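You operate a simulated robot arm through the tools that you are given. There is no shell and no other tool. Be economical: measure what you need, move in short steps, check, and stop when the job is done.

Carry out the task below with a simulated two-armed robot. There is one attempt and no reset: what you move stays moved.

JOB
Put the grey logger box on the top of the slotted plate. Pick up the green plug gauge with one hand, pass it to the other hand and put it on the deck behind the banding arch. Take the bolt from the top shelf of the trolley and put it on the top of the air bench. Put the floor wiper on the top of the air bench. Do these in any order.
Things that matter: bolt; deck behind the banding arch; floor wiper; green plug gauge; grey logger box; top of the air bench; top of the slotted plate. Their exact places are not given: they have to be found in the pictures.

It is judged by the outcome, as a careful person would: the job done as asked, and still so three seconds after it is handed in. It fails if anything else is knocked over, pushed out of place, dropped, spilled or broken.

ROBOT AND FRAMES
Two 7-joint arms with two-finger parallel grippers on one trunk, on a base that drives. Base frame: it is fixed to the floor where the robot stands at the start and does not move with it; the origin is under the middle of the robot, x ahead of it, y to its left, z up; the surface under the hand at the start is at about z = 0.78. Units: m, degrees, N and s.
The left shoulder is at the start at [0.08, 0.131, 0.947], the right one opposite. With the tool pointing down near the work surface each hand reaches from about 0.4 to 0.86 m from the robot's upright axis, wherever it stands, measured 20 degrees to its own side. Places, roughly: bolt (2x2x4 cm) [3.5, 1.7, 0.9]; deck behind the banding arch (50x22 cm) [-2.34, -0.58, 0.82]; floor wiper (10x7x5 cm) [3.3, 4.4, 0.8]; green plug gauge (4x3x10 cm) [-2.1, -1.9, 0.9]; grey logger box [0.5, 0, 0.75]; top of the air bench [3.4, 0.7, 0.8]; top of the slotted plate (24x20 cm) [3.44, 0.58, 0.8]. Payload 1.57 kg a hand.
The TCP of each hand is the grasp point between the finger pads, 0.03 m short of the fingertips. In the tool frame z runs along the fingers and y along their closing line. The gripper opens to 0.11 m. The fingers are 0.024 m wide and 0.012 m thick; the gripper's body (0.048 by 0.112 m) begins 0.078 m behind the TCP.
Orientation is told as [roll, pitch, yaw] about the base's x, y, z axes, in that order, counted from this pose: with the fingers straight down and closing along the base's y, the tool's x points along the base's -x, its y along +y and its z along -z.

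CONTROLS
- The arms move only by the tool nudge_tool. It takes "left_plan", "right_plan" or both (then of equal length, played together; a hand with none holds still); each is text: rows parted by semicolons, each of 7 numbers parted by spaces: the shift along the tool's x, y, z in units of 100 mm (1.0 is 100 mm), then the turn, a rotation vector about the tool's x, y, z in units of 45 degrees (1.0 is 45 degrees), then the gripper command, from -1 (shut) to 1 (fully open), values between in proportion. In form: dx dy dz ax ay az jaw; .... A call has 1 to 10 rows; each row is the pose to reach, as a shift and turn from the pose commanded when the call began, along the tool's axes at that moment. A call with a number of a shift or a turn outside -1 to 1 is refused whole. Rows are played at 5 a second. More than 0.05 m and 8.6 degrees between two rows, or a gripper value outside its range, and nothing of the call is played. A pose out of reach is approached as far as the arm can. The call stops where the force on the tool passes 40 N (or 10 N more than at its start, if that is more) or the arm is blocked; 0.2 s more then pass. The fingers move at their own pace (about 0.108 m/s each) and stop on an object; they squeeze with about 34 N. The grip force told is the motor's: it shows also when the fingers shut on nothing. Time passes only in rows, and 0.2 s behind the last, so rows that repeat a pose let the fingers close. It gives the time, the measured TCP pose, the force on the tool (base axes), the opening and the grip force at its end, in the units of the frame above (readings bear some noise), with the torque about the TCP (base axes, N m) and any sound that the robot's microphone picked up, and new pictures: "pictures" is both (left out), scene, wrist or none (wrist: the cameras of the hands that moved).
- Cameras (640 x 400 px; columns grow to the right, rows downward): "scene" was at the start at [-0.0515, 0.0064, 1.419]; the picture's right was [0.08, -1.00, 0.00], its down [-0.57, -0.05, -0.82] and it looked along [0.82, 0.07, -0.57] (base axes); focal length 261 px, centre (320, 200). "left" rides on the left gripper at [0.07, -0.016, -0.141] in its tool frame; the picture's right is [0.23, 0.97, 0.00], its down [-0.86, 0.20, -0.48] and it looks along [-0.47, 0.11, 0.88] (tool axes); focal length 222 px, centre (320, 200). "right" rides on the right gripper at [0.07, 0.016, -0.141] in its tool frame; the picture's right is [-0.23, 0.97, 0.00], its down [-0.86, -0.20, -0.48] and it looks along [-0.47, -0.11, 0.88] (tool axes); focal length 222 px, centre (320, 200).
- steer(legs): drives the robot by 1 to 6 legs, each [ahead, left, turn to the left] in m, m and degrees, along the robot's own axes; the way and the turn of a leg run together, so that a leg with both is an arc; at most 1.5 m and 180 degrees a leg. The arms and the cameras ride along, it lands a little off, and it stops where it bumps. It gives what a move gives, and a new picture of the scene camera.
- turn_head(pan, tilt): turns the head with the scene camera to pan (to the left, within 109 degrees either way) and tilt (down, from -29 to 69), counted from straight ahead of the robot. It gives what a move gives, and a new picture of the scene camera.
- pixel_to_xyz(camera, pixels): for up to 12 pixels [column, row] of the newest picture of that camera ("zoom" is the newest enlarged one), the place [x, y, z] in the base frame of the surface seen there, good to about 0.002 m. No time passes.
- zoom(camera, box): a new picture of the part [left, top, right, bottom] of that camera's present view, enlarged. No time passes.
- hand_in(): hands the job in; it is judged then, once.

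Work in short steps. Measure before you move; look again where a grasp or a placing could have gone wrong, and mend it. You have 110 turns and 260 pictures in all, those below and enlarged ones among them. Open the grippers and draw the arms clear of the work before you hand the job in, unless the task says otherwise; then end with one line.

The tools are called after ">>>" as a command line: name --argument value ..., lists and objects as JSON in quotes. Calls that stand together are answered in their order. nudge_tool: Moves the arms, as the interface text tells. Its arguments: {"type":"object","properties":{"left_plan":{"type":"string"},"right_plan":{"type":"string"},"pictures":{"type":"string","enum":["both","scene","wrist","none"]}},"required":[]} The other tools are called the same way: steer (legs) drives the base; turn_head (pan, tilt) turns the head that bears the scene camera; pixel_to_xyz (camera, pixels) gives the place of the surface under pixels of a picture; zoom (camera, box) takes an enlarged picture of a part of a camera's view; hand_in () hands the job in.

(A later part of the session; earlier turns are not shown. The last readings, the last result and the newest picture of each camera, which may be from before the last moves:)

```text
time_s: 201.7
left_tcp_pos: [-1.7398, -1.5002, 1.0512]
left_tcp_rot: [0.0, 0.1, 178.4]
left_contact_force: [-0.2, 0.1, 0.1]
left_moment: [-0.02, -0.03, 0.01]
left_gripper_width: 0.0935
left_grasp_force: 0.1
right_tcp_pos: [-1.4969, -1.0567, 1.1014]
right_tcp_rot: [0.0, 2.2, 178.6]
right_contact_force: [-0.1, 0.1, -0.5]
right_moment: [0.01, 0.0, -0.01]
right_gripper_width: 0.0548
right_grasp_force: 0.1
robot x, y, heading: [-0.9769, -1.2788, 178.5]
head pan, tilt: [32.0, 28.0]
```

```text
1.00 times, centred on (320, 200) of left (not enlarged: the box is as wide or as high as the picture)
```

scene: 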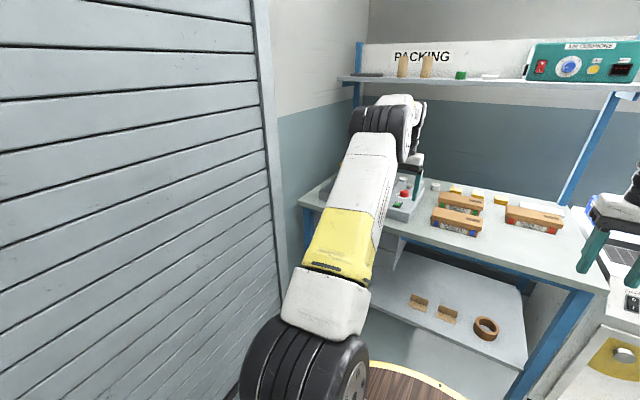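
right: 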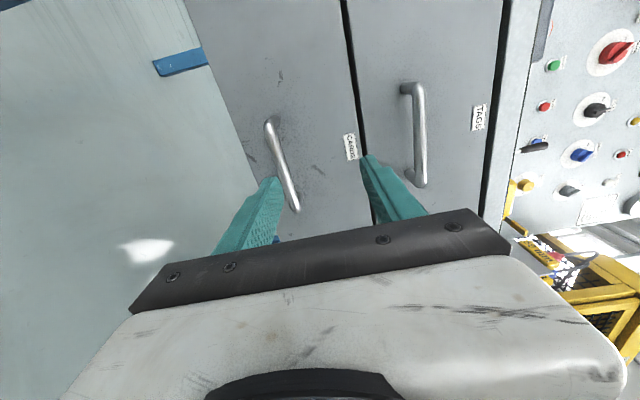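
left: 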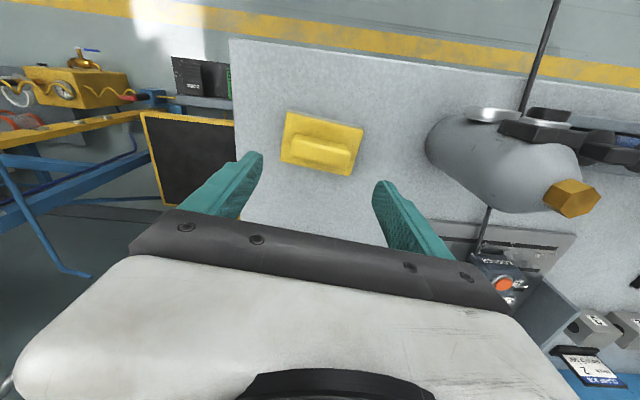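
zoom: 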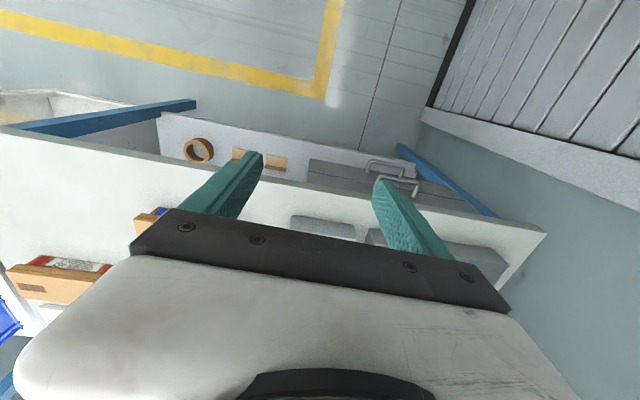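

Door at y -2.03, shelf front at x -2.25 (z 1.35). I raise the left hand 0.1, drive up and turn 21° left so that the hand comes near the gauge.

>>> nudge_tool --left_plan "0 0 -0.5 0 0 0 0.7; 0 0 -1 0 0 0 0.7" --pictures "none"

>>> steer --legs '[[0, 0.07, 21.6], [0.25, -0.1, 0]]'

>>> turn_head --pan 0 --tilt 35

>>> zoom --camera "left" --box '[0, 0, 640, 400]'

```text
time_s: 202.3
left_tcp_pos: [-1.7384, -1.5002, 1.1487]
left_tcp_rot: [0.0, 0.1, 178.3]
left_contact_force: [0.0, -0.2, -0.3]
left_moment: [0.02, 0.01, 0.01]
left_gripper_width: 0.0936
left_grasp_force: 0.0
right_tcp_pos: [-1.4978, -1.0558, 1.1012]
right_tcp_rot: [-0.1, 2.2, 178.5]
right_contact_force: [-0.7, -0.3, -0.9]
right_moment: [0.01, -0.01, 0.02]
right_gripper_width: 0.055
right_grasp_force: 0.0
robot x, y, heading: [-0.9788, -1.2794, 178.3]
head pan, tilt: [32.0, 28.0]
```

```text
time_s: 205.3
left_tcp_pos: [-1.8576, -1.8183, 1.1485]
left_tcp_rot: [0.0, 0.1, -160.2]
left_contact_force: [0.1, 0.3, -0.4]
left_moment: [0.02, 0.01, 0.0]
left_gripper_width: 0.0936
left_grasp_force: 0.0
right_tcp_pos: [-1.7958, -1.3177, 1.1013]
right_tcp_rot: [-0.1, 2.2, -160.0]
right_contact_force: [-0.6, 0.2, 0.7]
right_moment: [-0.01, 0.01, -0.01]
right_gripper_width: 0.0547
right_grasp_force: 0.1
robot x, y, heading: [-1.2321, -1.3367, -160.3]
head pan, tilt: [32.0, 28.0]
```

scene: 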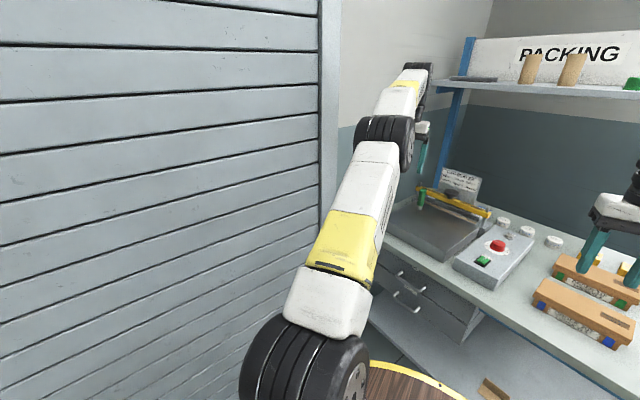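

```text
time_s: 206.3
left_tcp_pos: [-1.8574, -1.8184, 1.1482]
left_tcp_rot: [0.1, 0.1, -160.1]
left_contact_force: [0.2, -0.4, 0.4]
left_moment: [0.01, -0.03, 0.01]
left_gripper_width: 0.0936
left_grasp_force: 0.0
right_tcp_pos: [-1.7974, -1.3173, 1.1015]
right_tcp_rot: [-0.2, 2.2, -160.0]
right_contact_force: [0.9, -0.2, -0.3]
right_moment: [0.02, 0.02, 0.02]
right_gripper_width: 0.055
right_grasp_force: 0.0
robot x, y, heading: [-1.2285, -1.3353, -160.2]
head pan, tilt: [0.0, 35.0]
```

scene: 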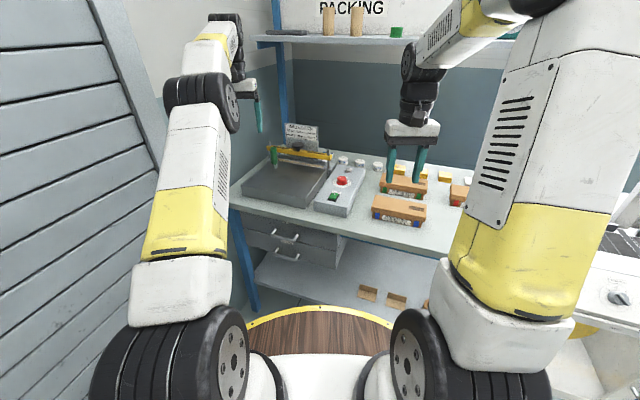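

```text
1.00 times, centred on (320, 200) of left (not enlarged: the box is as wide or as high as the picture)
```

zoom: 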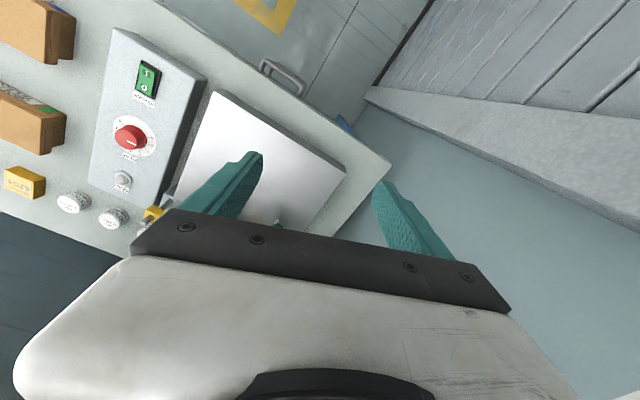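

>>> zoom --camera "scene" --box '[225, 110, 385, 220]'

>>> pixel_to_xyz --camera "scene" --pixels '[[274, 152], [275, 160], [274, 165], [272, 180], [295, 150], [330, 155], [300, 130], [262, 155], [285, 185]]'

```text
3.64 times, centred on (305, 165) of scene
```

zoom: 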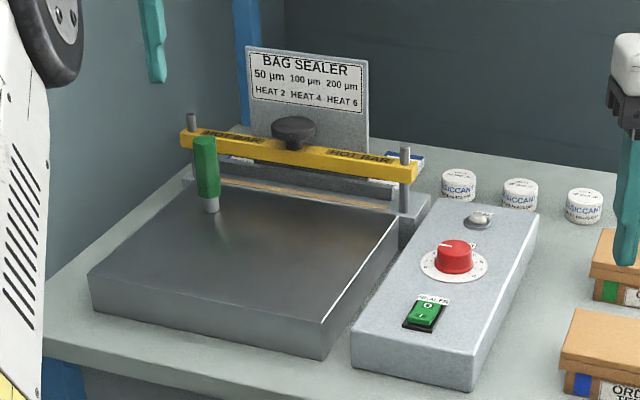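

```text
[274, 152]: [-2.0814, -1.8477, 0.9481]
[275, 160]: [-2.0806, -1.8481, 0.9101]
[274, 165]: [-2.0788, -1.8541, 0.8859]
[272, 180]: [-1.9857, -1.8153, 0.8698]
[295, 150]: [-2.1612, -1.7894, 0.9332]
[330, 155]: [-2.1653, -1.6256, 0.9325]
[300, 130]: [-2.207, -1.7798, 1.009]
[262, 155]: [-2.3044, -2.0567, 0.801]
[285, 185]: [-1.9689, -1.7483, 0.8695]
```

Gauge stands on the sealer plate at about (-2.085,-1.85), z 0.87–0.97, 7 cm before the hot bar. I drive the hand over it.

>>> steer --legs '[[0.21, -0.045, 0]]'

>>> zoom --camera "left" --box '[0, 0, 640, 400]'

```text
time_s: 207.9
left_tcp_pos: [-2.0719, -1.8472, 1.1472]
left_tcp_rot: [-0.1, 0.1, -160.2]
left_contact_force: [0.4, 0.3, 0.1]
left_moment: [-0.01, 0.0, -0.01]
left_gripper_width: 0.0933
left_grasp_force: 0.1
right_tcp_pos: [-2.0102, -1.347, 1.1012]
right_tcp_rot: [-0.1, 2.1, -160.1]
right_contact_force: [0.5, -0.7, -0.1]
right_moment: [0.01, 0.0, -0.02]
right_gripper_width: 0.0551
right_grasp_force: 0.1
robot x, y, heading: [-1.4493, -1.3672, -160.2]
head pan, tilt: [0.0, 35.0]
```

scene: 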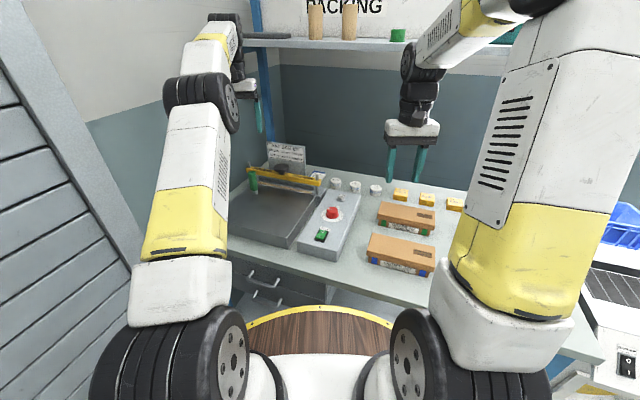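

```text
1.00 times, centred on (320, 200) of left (not enlarged: the box is as wide or as high as the picture)
```

zoom: 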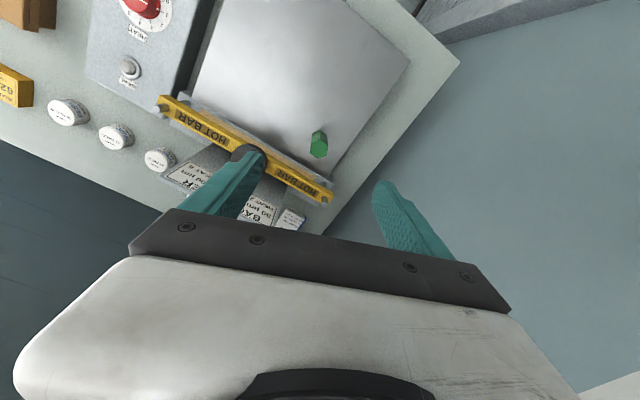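

>>> pixel_to_xyz --camera "zoom" --pixels '[[318, 150], [318, 145], [313, 150], [323, 150], [319, 135], [240, 152], [328, 195], [300, 185]]'

>>> zoom --camera "left" --box '[270, 100, 370, 162]'

```text
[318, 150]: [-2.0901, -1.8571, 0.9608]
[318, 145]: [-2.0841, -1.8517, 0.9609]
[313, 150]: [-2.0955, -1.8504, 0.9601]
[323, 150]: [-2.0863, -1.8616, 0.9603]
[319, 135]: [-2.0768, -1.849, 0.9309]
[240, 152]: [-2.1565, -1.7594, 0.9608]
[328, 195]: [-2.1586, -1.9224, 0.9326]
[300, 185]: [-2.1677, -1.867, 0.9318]
```

```text
6.40 times, centred on (320, 131) of left
```

zoom: 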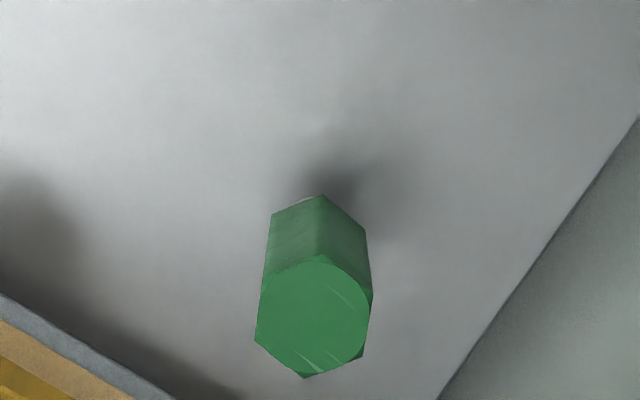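

Gauge is a hex handle, centre (-2.089,-1.855), top 0.961. I move 19 mm ahead and descend to grip near the top.

>>> nudge_tool --left_plan "-0.19 0.015 0.3 0 0 0 0.2; -0.19 0.015 0.6 0 0 0 0.2; -0.19 0.015 0.8 0 0 0 0.2; -0.19 0.015 1 0 0 0 0.2" --pictures "wrist"

>>> nudge_tool --left_plan "0 0 0.3 0 0 0 0.2; 0 0 0.6 0 0 0 0.2; 0 0 0.8 0 0 0 0.2; 0 0 1 0 0 0 0.2" --pictures "wrist"

```text
time_s: 208.9
left_tcp_pos: [-2.0895, -1.8526, 1.0469]
left_tcp_rot: [-0.1, 0.1, -160.2]
left_contact_force: [-0.1, -0.2, -0.1]
left_moment: [0.0, -0.01, 0.01]
left_gripper_width: 0.0661
left_grasp_force: 0.2
left hand out of reach, approached as far as the arm can: row 1
right_tcp_pos: [-2.0097, -1.3445, 1.1016]
right_tcp_rot: [-0.1, 2.2, -160.0]
right_contact_force: [0.6, 0.0, 0.1]
right_moment: [-0.01, -0.02, -0.01]
right_gripper_width: 0.0548
right_grasp_force: 0.1
robot x, y, heading: [-1.4456, -1.36, -160.2]
head pan, tilt: [0.0, 35.0]
```

left: 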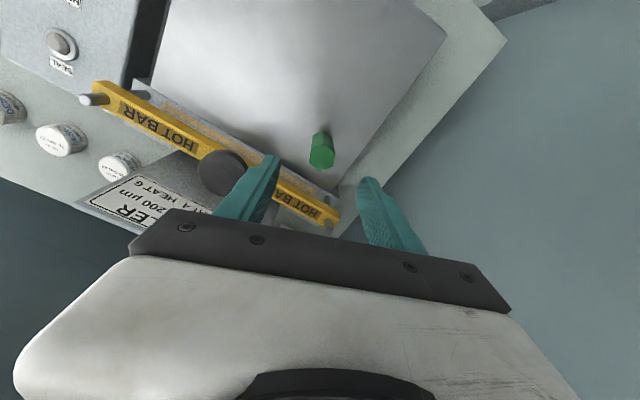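

```text
time_s: 209.9
left_tcp_pos: [-2.0883, -1.856, 0.9467]
left_tcp_rot: [0.1, 0.1, -160.2]
left_contact_force: [-1.0, 0.0, 0.6]
left_moment: [0.01, -0.01, -0.01]
left_gripper_width: 0.0658
left_grasp_force: 0.0
right_tcp_pos: [-2.0106, -1.3442, 1.1011]
right_tcp_rot: [-0.1, 2.3, -160.0]
right_contact_force: [-0.7, 0.0, 0.1]
right_moment: [-0.02, 0.04, 0.02]
right_gripper_width: 0.0552
right_grasp_force: 0.1
robot x, y, heading: [-1.4485, -1.3647, -160.2]
head pan, tilt: [0.0, 35.0]
```

left: 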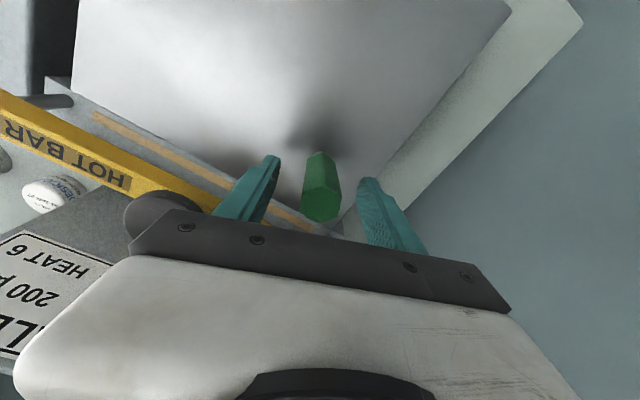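

The gauge is between the fingers; I close and lift 8 cm (within reach).

>>> nudge_tool --left_plan "0 0 0 0 0 0 -1; 0 0 0 0 0 0 -1; 0 0 0 0 0 0 -1; 0 0 -0.3 0 0 0 -1; 0 0 -0.6 0 0 0 -1; 0 0 -0.9 0 0 0 -1" --pictures "wrist"

```text
time_s: 211.3
left_tcp_pos: [-2.0896, -1.8558, 1.0387]
left_tcp_rot: [0.0, 0.1, -160.2]
left_contact_force: [0.2, -0.8, -0.4]
left_moment: [0.01, -0.04, 0.01]
left_gripper_width: 0.0252
left_grasp_force: 33.7
right_tcp_pos: [-2.0091, -1.346, 1.1014]
right_tcp_rot: [-0.1, 2.2, -159.9]
right_contact_force: [0.2, 0.1, -0.2]
right_moment: [0.01, 0.0, -0.01]
right_gripper_width: 0.0549
right_grasp_force: 0.0
robot x, y, heading: [-1.4466, -1.3659, -160.4]
head pan, tilt: [0.0, 35.0]
```

left: 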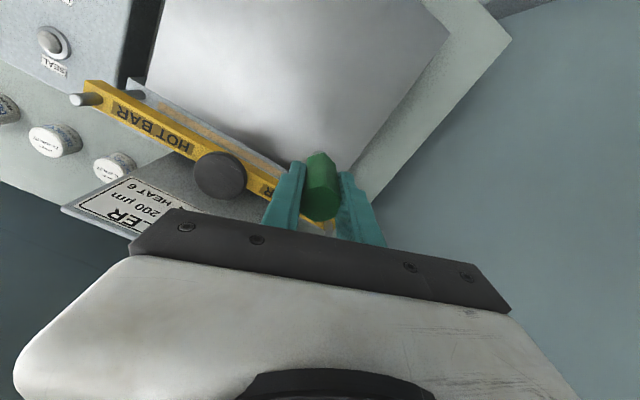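

Gauge held (25 mm). I back away, square up to heading 180 and strafe toward the banding machine.

>>> steer --legs '[[-0.45, 0, 0], [0, -0.4, -19.6]]'

>>> turn_head --pan 0 --tilt 28

>>> zoom --camera "scene" --box '[220, 120, 460, 270]'

```text
time_s: 216.2
left_tcp_pos: [-1.8609, -1.0669, 1.0388]
left_tcp_rot: [0.0, 0.2, -179.7]
left_contact_force: [-0.6, 1.0, -0.3]
left_moment: [-0.02, 0.04, -0.02]
left_gripper_width: 0.0255
left_grasp_force: 34.0
right_tcp_pos: [-1.6155, -0.6134, 1.1012]
right_tcp_rot: [-0.1, 2.3, -179.4]
right_contact_force: [-0.1, 0.8, 0.1]
right_moment: [0.04, 0.01, 0.0]
right_gripper_width: 0.0548
right_grasp_force: 0.0
robot x, y, heading: [-1.0932, -0.8143, -179.5]
head pan, tilt: [0.0, 35.0]
```

scene: 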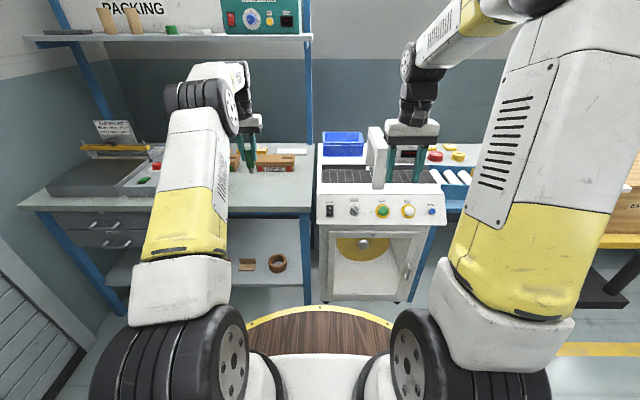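

```text
time_s: 216.8
left_tcp_pos: [-1.8609, -1.0664, 1.0392]
left_tcp_rot: [0.0, 0.1, -179.7]
left_contact_force: [0.4, 0.1, -0.8]
left_moment: [-0.04, 0.02, 0.0]
left_gripper_width: 0.0254
left_grasp_force: 33.9
right_tcp_pos: [-1.6155, -0.6129, 1.102]
right_tcp_rot: [-0.1, 2.1, -179.5]
right_contact_force: [-0.2, 0.9, -0.1]
right_moment: [-0.01, 0.01, 0.01]
right_gripper_width: 0.0547
right_grasp_force: 0.1
robot x, y, heading: [-1.0916, -0.8189, -179.8]
head pan, tilt: [0.0, 28.0]
```

scene: 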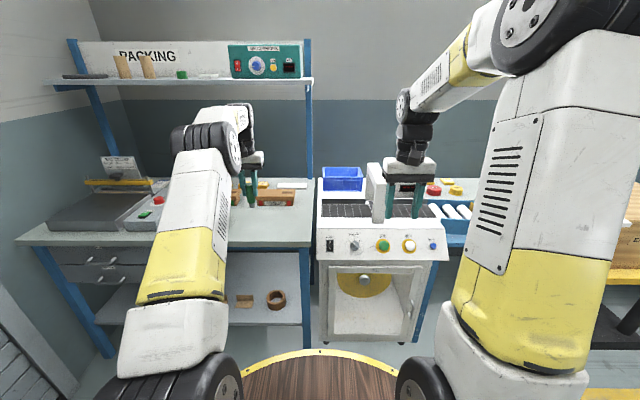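

```text
2.67 times, centred on (340, 195) of scene
```

zoom: 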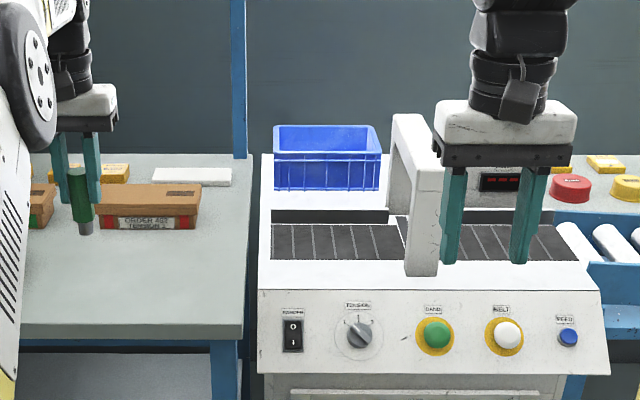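

>>> pixel_to_xyz --camera "scene" --pixels '[[343, 191], [343, 197], [365, 196], [343, 200], [343, 206], [360, 180], [364, 180], [372, 172], [406, 188], [377, 222], [371, 165], [324, 180]]'

```text
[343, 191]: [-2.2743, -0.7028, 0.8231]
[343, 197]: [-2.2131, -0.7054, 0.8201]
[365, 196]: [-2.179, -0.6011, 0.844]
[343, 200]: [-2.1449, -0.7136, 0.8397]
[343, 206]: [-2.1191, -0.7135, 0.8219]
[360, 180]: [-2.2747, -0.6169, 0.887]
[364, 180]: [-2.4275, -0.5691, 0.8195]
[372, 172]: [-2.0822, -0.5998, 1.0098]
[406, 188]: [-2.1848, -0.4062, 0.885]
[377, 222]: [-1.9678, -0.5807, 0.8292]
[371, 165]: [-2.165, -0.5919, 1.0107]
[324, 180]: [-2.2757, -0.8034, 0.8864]
```

The deck (z≈0.82) has a bin at y −0.80..−0.61; free deck lies behind the arch at y≈−0.57..−0.45. First the handover here: the left hand rolls to point right while drawing back, the right yaws 90° and opens.

>>> nudge_tool --left_plan "0.167 -0.167 0 0.167 0 0 -1; 0.333 -0.333 0 0.333 0 0 -1; 0.5 -0.5 0 0.5 0 0 -1; 0.667 -0.667 0 0.667 0 0 -1; 0.833 -0.833 0 0.833 0 0 -1; 1 -1 0 1 0 0 -1" --right_plan "0 0 -0.08 0 0 -0.167 0.5; 0 0 -0.16 0 0 -0.333 0.5; 0 0 -0.25 0 0 -0.5 0.5; 0 0 -0.33 0 0 -0.667 0.5; 0 0 -0.4 0 0 -0.833 0.5; 0 0 -0.5 0 0 -1 0.5" --pictures "none"

>>> nudge_tool --left_plan "0.167 -0.118 0.118 0.167 0 0 -1; 0.333 -0.236 0.236 0.333 0 0 -1; 0.5 -0.353 0.353 0.5 0 0 -1; 0.667 -0.471 0.471 0.667 0 0 -1; 0.833 -0.59 0.59 0.833 0 0 -1; 1 -0.707 0.707 1 0 0 -1" --right_plan "0 0 0 0 0 -0.167 0.5; 0 0 0 0 0 -0.333 0.5; 0 0 0 0 0 -0.5 0.5; 0 0 0 0 0 -0.667 0.5; 0 0 0 0 0 -0.833 0.5; 0 0 0 0 0 -1 0.5" --pictures "both"

```text
time_s: 218.2
left_tcp_pos: [-1.7604, -0.9668, 1.04]
left_tcp_rot: [-45.1, 0.0, -179.7]
left_contact_force: [-0.6, 0.9, -1.6]
left_moment: [-0.02, -0.03, -0.01]
left_gripper_width: 0.0255
left_grasp_force: 34.2
right_tcp_pos: [-1.6165, -0.6124, 1.1521]
right_tcp_rot: [1.5, 1.6, -134.2]
right_contact_force: [-0.4, -0.2, -0.3]
right_moment: [0.0, -0.01, 0.02]
right_gripper_width: 0.0822
right_grasp_force: 0.1
robot x, y, heading: [-1.0922, -0.819, -179.6]
head pan, tilt: [0.0, 28.0]
```

```text
time_s: 219.6
left_tcp_pos: [-1.6621, -0.8666, 1.0392]
left_tcp_rot: [-90.0, 0.1, -179.6]
left_contact_force: [0.2, 0.2, -1.2]
left_moment: [-0.02, -0.02, 0.01]
left_gripper_width: 0.0252
left_grasp_force: 34.1
right_tcp_pos: [-1.6174, -0.6131, 1.152]
right_tcp_rot: [2.2, 0.0, -89.3]
right_contact_force: [0.4, -0.8, 1.0]
right_moment: [-0.04, 0.03, 0.0]
right_gripper_width: 0.0824
right_grasp_force: 0.0
robot x, y, heading: [-1.089, -0.8196, -179.8]
head pan, tilt: [0.0, 28.0]
```

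scene: 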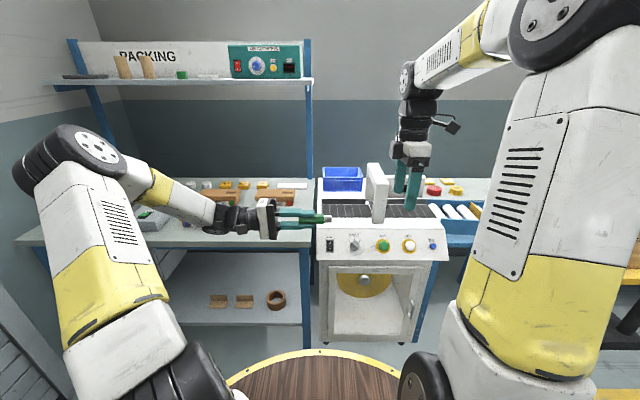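
right: 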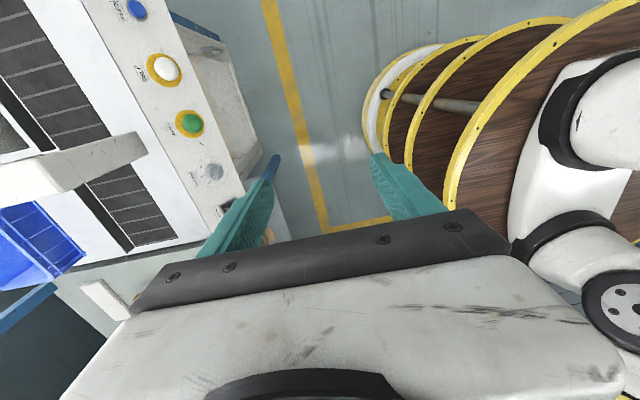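
left: 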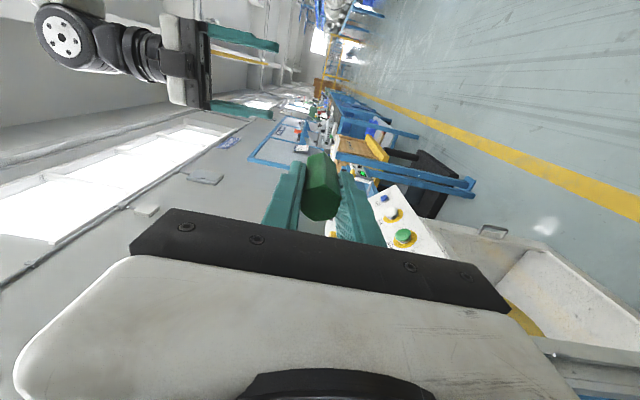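

The gauge tip points right at (327,217); left TCP (-1.662,-0.867,1.039). I bring the right hand over the protruding part (target y≈-0.817).

>>> nudge_tool --right_plan "-0.33 -0.15 0 0 0 0 0.5; -0.66 -0.3 0 0 0 0 0.5; -1 -0.45 0 0 0 0 0.5" --pictures "none"

>>> nudge_tool --right_plan "-0.33 0 0 0 0.016 0 0.4; -0.66 0 0.1 0 0.033 0 0.3; -1 0 0.2 0 0.049 0 0.2; -1.0 0 0.3 0 0.049 0 0.2" --pictures "both"

```text
time_s: 220.4
left_tcp_pos: [-1.6623, -0.8658, 1.0395]
left_tcp_rot: [-90.0, 0.1, -179.7]
left_contact_force: [0.6, 0.2, -1.2]
left_moment: [-0.02, 0.02, 0.0]
left_gripper_width: 0.0251
left_grasp_force: 34.4
right_tcp_pos: [-1.6604, -0.7145, 1.1498]
right_tcp_rot: [2.2, 0.2, -89.4]
right_contact_force: [-0.3, -0.3, 0.5]
right_moment: [-0.01, 0.0, -0.01]
right_gripper_width: 0.0823
right_grasp_force: 0.0
robot x, y, heading: [-1.0899, -0.818, -179.6]
head pan, tilt: [0.0, 28.0]
```

```text
time_s: 221.4
left_tcp_pos: [-1.6623, -0.8655, 1.0385]
left_tcp_rot: [-89.9, 0.1, -179.8]
left_contact_force: [0.7, -0.1, -0.6]
left_moment: [-0.02, 0.0, -0.01]
left_gripper_width: 0.0254
left_grasp_force: 34.5
right_tcp_pos: [-1.6596, -0.8141, 1.1196]
right_tcp_rot: [2.2, 2.3, -89.2]
right_contact_force: [0.0, 0.0, 0.9]
right_moment: [-0.02, 0.0, -0.02]
right_gripper_width: 0.0663
right_grasp_force: 0.1
robot x, y, heading: [-1.0914, -0.8189, -179.5]
head pan, tilt: [0.0, 28.0]
```

scene: 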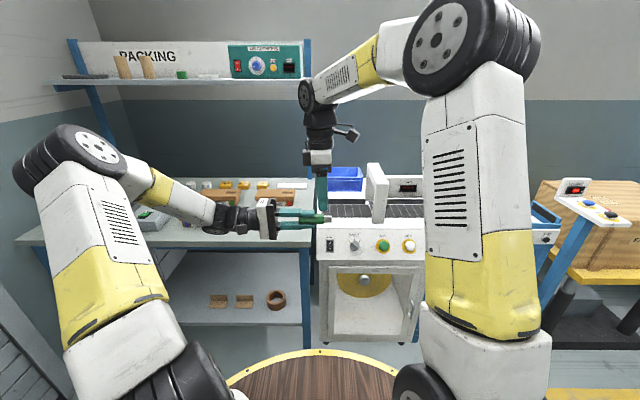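
right: 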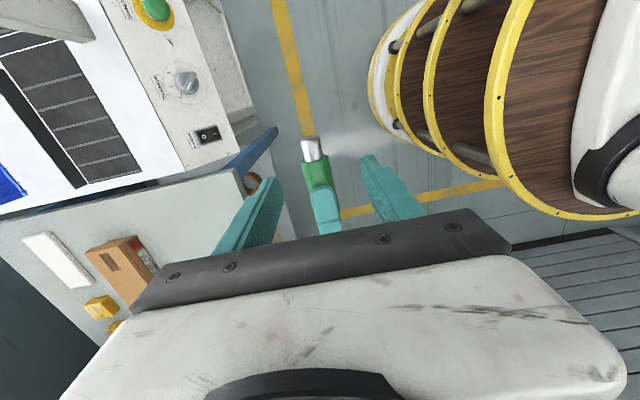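

The right fingers straddle the gauge's free end (pixel 315,170). I descend 8 cm, levelling the small tilt, and view.

>>> nudge_tool --right_plan "0 0 0.25 0 -0.02 0 0.2; 0 0 0.5 0 -0.049 0 0.2; 0 0 0.7 0 -0.049 0 0.2; 0 0 0.81 0 -0.049 0 0.2" --pictures "wrist"

>>> zoom --camera "scene" --box '[240, 130, 400, 230]'

```text
time_s: 222.4
left_tcp_pos: [-1.6614, -0.8659, 1.038]
left_tcp_rot: [-90.0, 0.1, -179.7]
left_contact_force: [-0.4, -0.1, -0.5]
left_moment: [0.01, -0.01, -0.01]
left_gripper_width: 0.0254
left_grasp_force: 34.7
right_tcp_pos: [-1.6574, -0.8103, 1.0386]
right_tcp_rot: [2.2, 0.1, -89.4]
right_contact_force: [1.1, -0.4, -0.1]
right_moment: [0.0, -0.01, 0.01]
right_gripper_width: 0.066
right_grasp_force: 0.0
robot x, y, heading: [-1.0867, -0.8198, -179.8]
head pan, tilt: [0.0, 28.0]
```

right: 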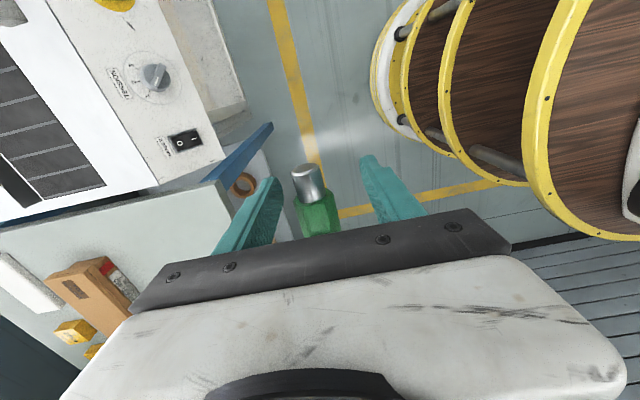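

```text
4.00 times, centred on (320, 180) of scene
```

zoom: 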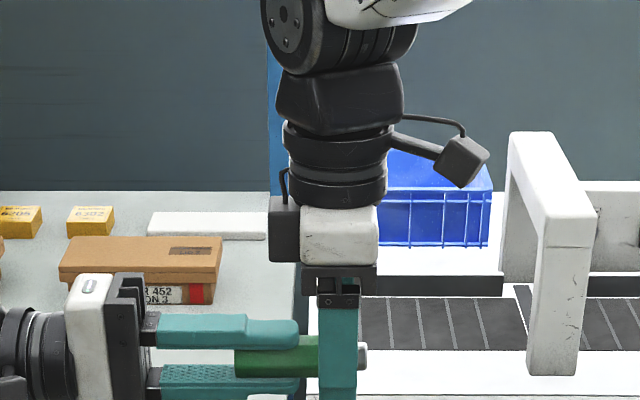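

Right fingers straddle the handle end, clear of the left fingertips. I close the right hand.

>>> nudge_tool --right_plan "-0.04 0 0.0 0 0 0 0.2; -0.04 0 0 0 0 0 -1; -0.04 0 0 0 0 0 -1; -0.04 0 0 0 0 0 -1; -0.04 0 0 0 0 0 -1" --pictures "wrist"

```text
time_s: 223.6
left_tcp_pos: [-1.6608, -0.8643, 1.039]
left_tcp_rot: [-89.9, 0.1, -179.8]
left_contact_force: [27.2, -3.3, 6.7]
left_moment: [0.16, 0.03, -0.56]
left_gripper_width: 0.0258
left_grasp_force: 33.9
right_tcp_pos: [-1.6578, -0.8139, 1.039]
right_tcp_rot: [2.2, 0.0, -89.5]
right_contact_force: [-27.6, 3.5, -7.2]
right_moment: [0.17, -0.07, -0.91]
right_gripper_width: 0.0296
right_grasp_force: 34.2
robot x, y, heading: [-1.0891, -0.8174, -179.8]
head pan, tilt: [0.0, 28.0]
```

right: 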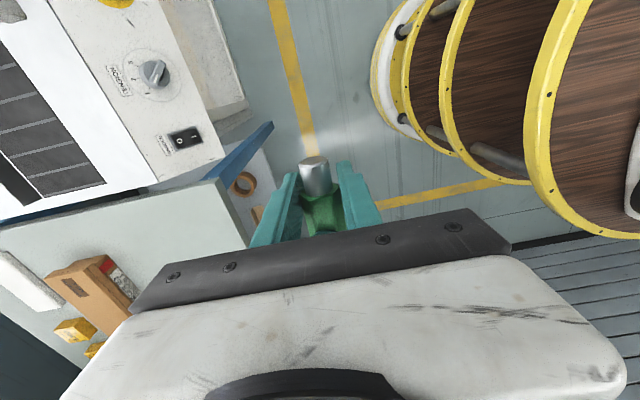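

Right hand grips (30 mm). Now the left opens and withdraws 10 cm to its side.

>>> nudge_tool --left_plan "0 0 0 0 0 0 0; 0 0 0 0 0 0 0.3; 0 0 0 0 0 0 0.3; 0 0 -0.3 0 0 0 0.3; 0 0 -0.65 0 0 0 0.3; 0 0 -1 0 0 0 0.3" --pictures "both"

>>> zoom --camera "right" --box '[0, 0, 640, 400]'

```text
time_s: 225.0
left_tcp_pos: [-1.6605, -0.9657, 1.0378]
left_tcp_rot: [-90.0, 0.0, -179.6]
left_contact_force: [-1.1, 0.0, -0.1]
left_moment: [-0.05, -0.04, 0.02]
left_gripper_width: 0.0716
left_grasp_force: 0.1
right_tcp_pos: [-1.6574, -0.8147, 1.0381]
right_tcp_rot: [2.2, 0.0, -89.3]
right_contact_force: [0.5, -0.2, -0.3]
right_moment: [-0.03, 0.01, -0.02]
right_gripper_width: 0.0288
right_grasp_force: 34.3
robot x, y, heading: [-1.0909, -0.8212, -179.6]
head pan, tilt: [0.0, 28.0]
```

scene: 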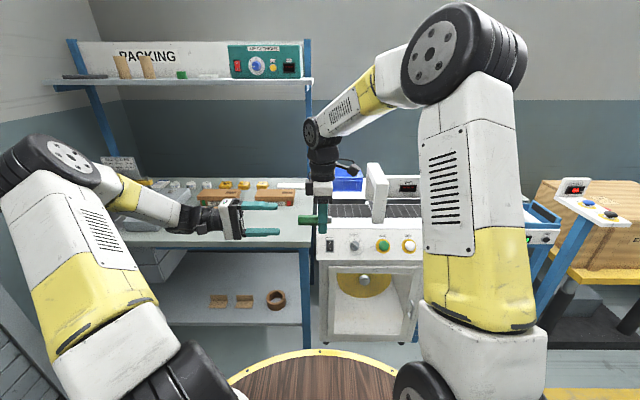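
left: 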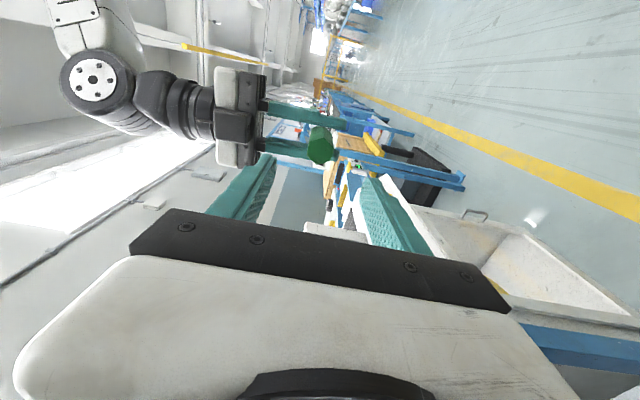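

```text
1.00 times, centred on (320, 200) of right (not enlarged: the box is as wide or as high as the picture)
```

zoom: 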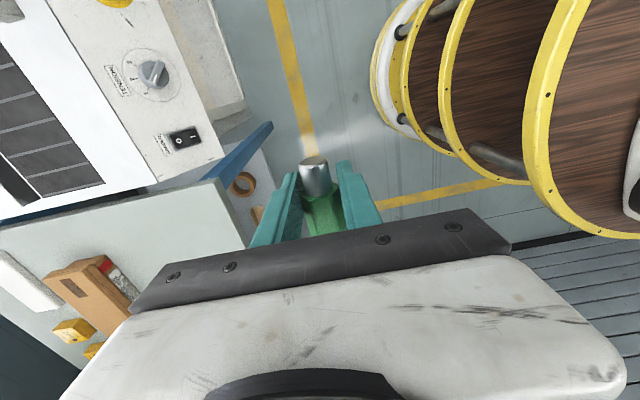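

Handover succeeded. Now I zoom on the deck behind the arch.

>>> zoom --camera "scene" --box '[310, 150, 470, 250]'

>>> pixel_to_xyz --camera "scene" --pixels '[[394, 180], [394, 190], [405, 184], [394, 197], [410, 198], [418, 192], [425, 190], [392, 185], [408, 179], [418, 180], [385, 170], [430, 195]]'

```text
4.00 times, centred on (390, 200) of scene
```

zoom: 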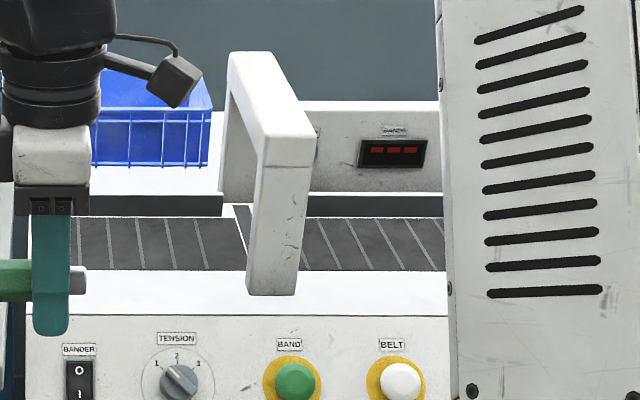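

```text
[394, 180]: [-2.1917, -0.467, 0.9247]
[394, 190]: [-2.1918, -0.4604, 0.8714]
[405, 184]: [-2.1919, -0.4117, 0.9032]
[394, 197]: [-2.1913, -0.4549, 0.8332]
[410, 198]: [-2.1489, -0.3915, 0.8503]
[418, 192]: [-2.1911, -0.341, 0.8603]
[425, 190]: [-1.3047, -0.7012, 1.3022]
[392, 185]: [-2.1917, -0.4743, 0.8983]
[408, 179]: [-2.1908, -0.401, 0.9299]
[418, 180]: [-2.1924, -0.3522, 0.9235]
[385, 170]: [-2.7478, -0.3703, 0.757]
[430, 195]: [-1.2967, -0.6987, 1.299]
```

The display box front is at x≈-2.19 (y −0.51..−0.30), bin at y<−0.61. I raise the right hand, tuck the left back, then drive in for a top view by the wrist camera.

>>> nudge_tool --right_plan "0.33 0 -0.33 0 0 0 -1; 0.66 0 -0.66 0 0 0 -1; 1 0 -1 0 0 0 -1" --left_plan "0.33 0 -0.33 0 0 0 0.3; 0.66 0 -0.66 0 0 0 0.3; 1 0 -1 0 0 0 0.3" --pictures "none"

>>> steer --legs '[[0, -0.15, 0], [0.38, 0, 0]]'

>>> zoom --camera "right" --box '[0, 0, 640, 400]'

```text
time_s: 225.8
left_tcp_pos: [-1.5615, -1.064, 1.0384]
left_tcp_rot: [-90.1, 0.1, -179.6]
left_contact_force: [-0.2, 0.5, -0.5]
left_moment: [0.03, -0.04, -0.02]
left_gripper_width: 0.0718
left_grasp_force: 0.0
right_tcp_pos: [-1.6629, -0.7174, 1.1393]
right_tcp_rot: [2.3, 0.1, -89.4]
right_contact_force: [0.2, 0.8, -1.8]
right_moment: [0.03, -0.07, 0.01]
right_gripper_width: 0.0286
right_grasp_force: 34.0
robot x, y, heading: [-1.0899, -0.8168, -179.6]
head pan, tilt: [0.0, 28.0]
```

```text
time_s: 229.2
left_tcp_pos: [-1.9445, -0.9099, 1.0384]
left_tcp_rot: [-90.0, 0.0, 179.8]
left_contact_force: [-0.2, 0.2, 0.3]
left_moment: [0.05, -0.01, -0.03]
left_gripper_width: 0.0715
left_grasp_force: 0.1
right_tcp_pos: [-2.0407, -0.5599, 1.1385]
right_tcp_rot: [2.2, 0.1, -90.0]
right_contact_force: [0.7, -0.3, -0.2]
right_moment: [0.06, -0.03, 0.01]
right_gripper_width: 0.0286
right_grasp_force: 33.6
robot x, y, heading: [-1.4723, -0.6671, 179.7]
head pan, tilt: [0.0, 28.0]
```

scene: 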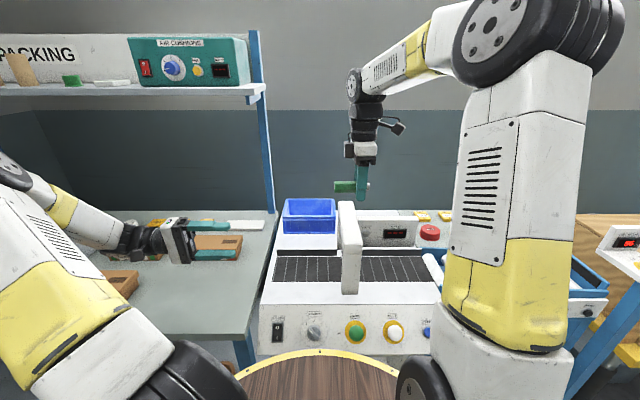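

```text
1.00 times, centred on (320, 200) of right (not enlarged: the box is as wide or as high as the picture)
```

zoom: 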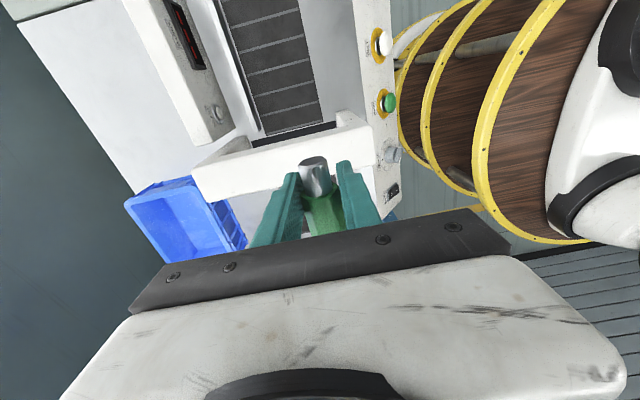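

The display box is thin; a large free deck lies behind it (100,80). I measure.

>>> pixel_to_xyz --camera "zoom" --pixels '[[100, 80], [130, 130], [160, 60], [60, 60], [20, 30], [155, 35], [208, 135], [185, 110], [150, 185], [130, 60], [140, 175], [180, 150]]'

```text
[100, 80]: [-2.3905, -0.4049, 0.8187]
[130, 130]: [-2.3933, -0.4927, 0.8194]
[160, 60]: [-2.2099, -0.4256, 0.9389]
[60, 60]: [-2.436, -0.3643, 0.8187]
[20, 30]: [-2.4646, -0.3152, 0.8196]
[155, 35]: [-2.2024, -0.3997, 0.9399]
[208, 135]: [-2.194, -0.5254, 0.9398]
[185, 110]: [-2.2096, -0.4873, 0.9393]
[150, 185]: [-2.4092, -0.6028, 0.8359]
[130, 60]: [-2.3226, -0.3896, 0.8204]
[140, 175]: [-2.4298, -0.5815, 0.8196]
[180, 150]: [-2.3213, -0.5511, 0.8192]
```

Behind the display box (x<-2.23, top 0.94) the deck is free at z 0.8195, y −0.6..−0.32. I check the base ring's reach before driving nearer.

>>> pixel_to_xyz --camera "scene" --pixels '[[320, 351], [320, 345], [250, 370], [330, 320], [330, 335]]'

```text
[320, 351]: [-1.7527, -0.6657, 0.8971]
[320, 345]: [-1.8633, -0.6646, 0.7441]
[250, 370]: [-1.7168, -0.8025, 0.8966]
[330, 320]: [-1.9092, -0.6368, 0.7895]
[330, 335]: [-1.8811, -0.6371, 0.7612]
```

The body ring reaches 0.28 m, so 6 cm more is safe. I drive ahead 0.06 and right 0.12.

>>> steer --legs '[[0.06, -0.12, 0]]'

>>> nudge_tool --right_plan "0 -0.33 0 0 0.1 0 -1; 0 -0.66 0 0 0.2 0 -1; 0 -1 0 0 0.3 0 -1" --pictures "none"

```text
time_s: 230.5
left_tcp_pos: [-2.0034, -0.7917, 1.039]
left_tcp_rot: [-90.0, 0.1, 179.9]
left_contact_force: [0.5, 0.3, 0.2]
left_moment: [0.0, 0.03, -0.02]
left_gripper_width: 0.0715
left_grasp_force: 0.1
right_tcp_pos: [-2.1006, -0.4424, 1.1373]
right_tcp_rot: [2.2, 0.1, -89.9]
right_contact_force: [0.3, -0.7, -0.3]
right_moment: [0.04, 0.03, 0.01]
right_gripper_width: 0.0286
right_grasp_force: 33.6
robot x, y, heading: [-1.5308, -0.5461, 179.6]
head pan, tilt: [0.0, 28.0]
```

scene: 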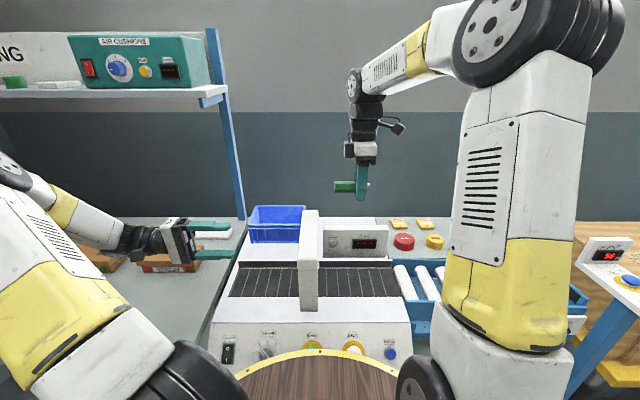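

```text
time_s: 231.3
left_tcp_pos: [-2.0027, -0.7916, 1.0389]
left_tcp_rot: [-89.9, 0.0, 179.8]
left_contact_force: [-0.7, -0.7, 0.0]
left_moment: [0.02, -0.02, 0.03]
left_gripper_width: 0.0714
left_grasp_force: 0.1
right_tcp_pos: [-2.2, -0.441, 1.1354]
right_tcp_rot: [2.3, 13.6, -89.6]
right_contact_force: [0.5, 0.7, -0.5]
right_moment: [-0.02, 0.0, 0.01]
right_gripper_width: 0.0283
right_grasp_force: 34.3
robot x, y, heading: [-1.5309, -0.5473, 179.8]
head pan, tilt: [0.0, 28.0]
```

I continue 10 cm further back, then down 10 cm.

>>> nudge_tool --right_plan "0 -0.4 0 0 0.035 0 -1; 0 -0.8 0 0 0.07 0 -1; 0 -1 0 0 0.07 0 -1; -0.06 -1 0.25 0 0.07 0 -1; -0.12 -1 0.5 0 0.07 0 -1; -0.24 -1 0.97 0 0.07 0 -1" --pictures "both"

```text
time_s: 232.7
left_tcp_pos: [-2.0029, -0.7918, 1.0392]
left_tcp_rot: [-90.0, 0.1, 179.8]
left_contact_force: [-0.6, 0.0, -0.2]
left_moment: [-0.03, 0.0, 0.02]
left_gripper_width: 0.0714
left_grasp_force: 0.1
right_tcp_pos: [-2.2933, -0.4424, 1.0304]
right_tcp_rot: [2.3, 16.7, -89.2]
right_contact_force: [0.7, 0.7, -0.4]
right_moment: [0.01, 0.02, -0.01]
right_gripper_width: 0.0288
right_grasp_force: 34.3
right hand out of reach, approached as far as the arm can: row 3, 4
robot x, y, heading: [-1.5315, -0.549, 179.8]
head pan, tilt: [0.0, 28.0]
```

scene: 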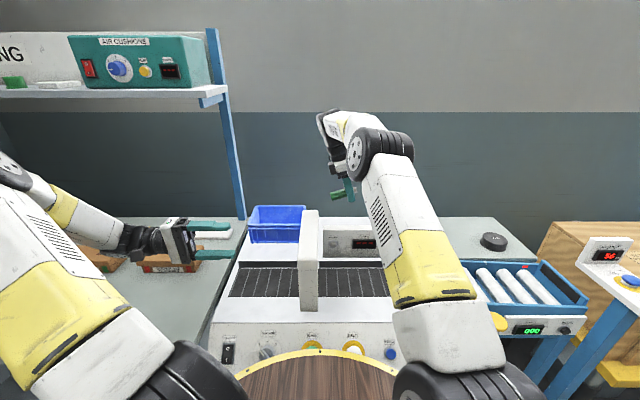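
right: 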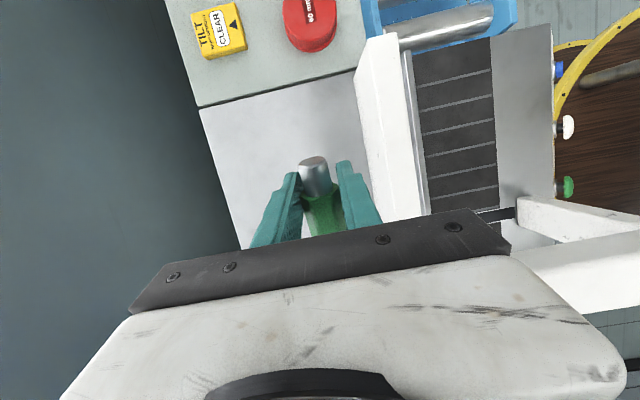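

>>> pixel_to_xyz --camera "right" --pixels '[[357, 90], [362, 105], [385, 100], [375, 160], [360, 70], [385, 200], [366, 170], [356, 150], [230, 150], [215, 180]]'

```text
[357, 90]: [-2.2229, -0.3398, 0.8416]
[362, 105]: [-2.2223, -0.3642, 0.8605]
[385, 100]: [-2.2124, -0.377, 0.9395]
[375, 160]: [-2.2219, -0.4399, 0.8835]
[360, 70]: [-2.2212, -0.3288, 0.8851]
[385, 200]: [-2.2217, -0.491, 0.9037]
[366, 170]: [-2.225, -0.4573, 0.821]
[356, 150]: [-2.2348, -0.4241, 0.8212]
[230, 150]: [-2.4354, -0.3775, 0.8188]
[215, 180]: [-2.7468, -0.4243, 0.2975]
```

Box back face is x≈-2.222; the hand body keeps ~2 cm off. I lower 10 cm, then check.

>>> nudge_tool --right_plan "-0.07 -0.05 0.24 0 0 0 -1; -0.144 -0.08 0.48 0 0 0 -1; -0.215 -0.08 0.72 0 0 0 -1; -0.287 -0.08 0.958 0 0 0 -1" --pictures "both"

```text
time_s: 233.7
left_tcp_pos: [-2.0033, -0.7914, 1.037]
left_tcp_rot: [-90.0, 0.1, 179.8]
left_contact_force: [-0.9, 1.0, 0.4]
left_moment: [0.0, -0.07, -0.03]
left_gripper_width: 0.0713
left_grasp_force: 0.0
right_tcp_pos: [-2.2998, -0.4444, 0.9303]
right_tcp_rot: [2.4, 16.7, -89.3]
right_contact_force: [-0.4, 0.2, -0.4]
right_moment: [0.01, 0.04, -0.01]
right_gripper_width: 0.0285
right_grasp_force: 34.1
robot x, y, heading: [-1.5306, -0.5528, 179.9]
head pan, tilt: [0.0, 28.0]
```

scene: 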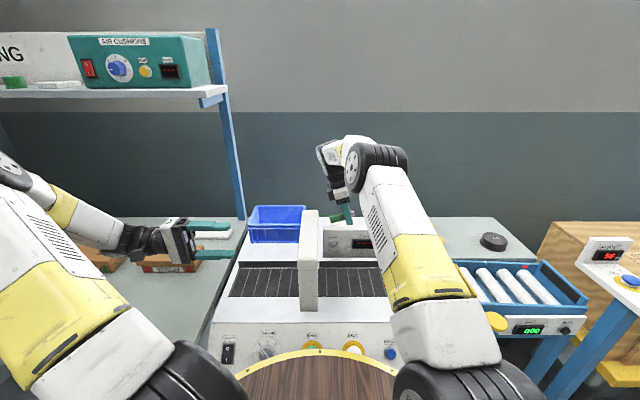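
right: 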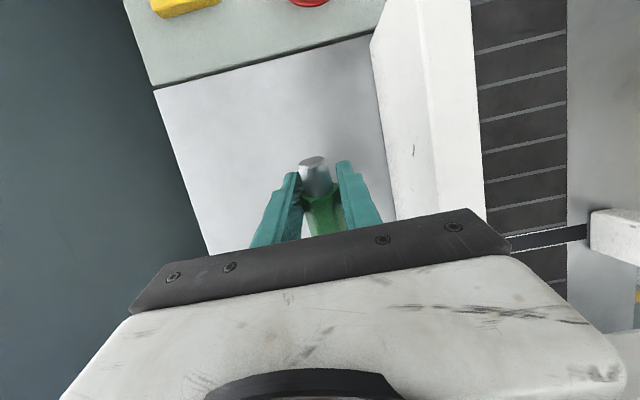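

Good. I shift 12 mm more to the back and lower the last 7.6 cm slowly.

>>> nudge_tool --right_plan "-0.06 -0.12 0.2 0 0 0 -1; -0.13 -0.12 0.45 0 0 0 -1; -0.18 -0.12 0.6 0 0 0 -1; -0.2 -0.12 0.67 0 0 0 -1; -0.215 -0.12 0.72 0 0 0 -1; -0.22 -0.12 0.735 0 0 0 -1" --pictures "both"

```text
time_s: 235.1
left_tcp_pos: [-2.0021, -0.7921, 1.0389]
left_tcp_rot: [-89.9, 0.0, 179.8]
left_contact_force: [-0.4, 0.7, 0.3]
left_moment: [-0.02, 0.01, 0.0]
left_gripper_width: 0.0718
left_grasp_force: 0.1
right_tcp_pos: [-2.3085, -0.4427, 0.8538]
right_tcp_rot: [2.3, 16.7, -89.3]
right_contact_force: [-0.5, -0.4, -0.5]
right_moment: [-0.01, -0.04, 0.0]
right_gripper_width: 0.0286
right_grasp_force: 33.4
robot x, y, heading: [-1.5305, -0.5492, 179.7]
head pan, tilt: [0.0, 28.0]
```

scene: 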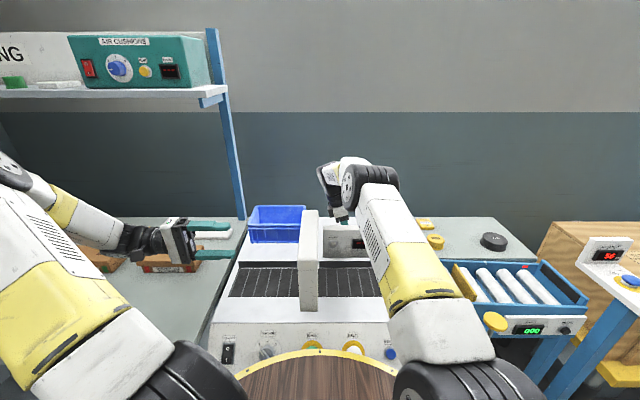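
right: 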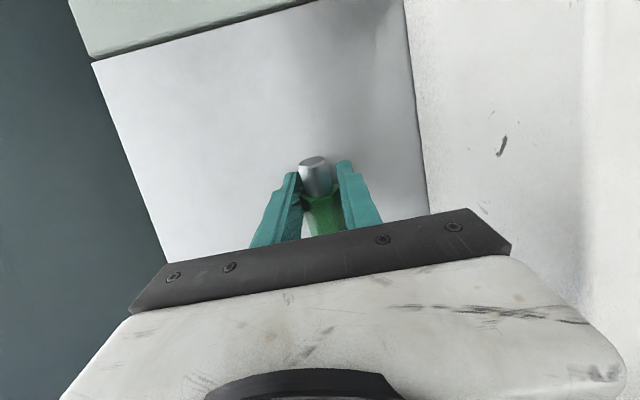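

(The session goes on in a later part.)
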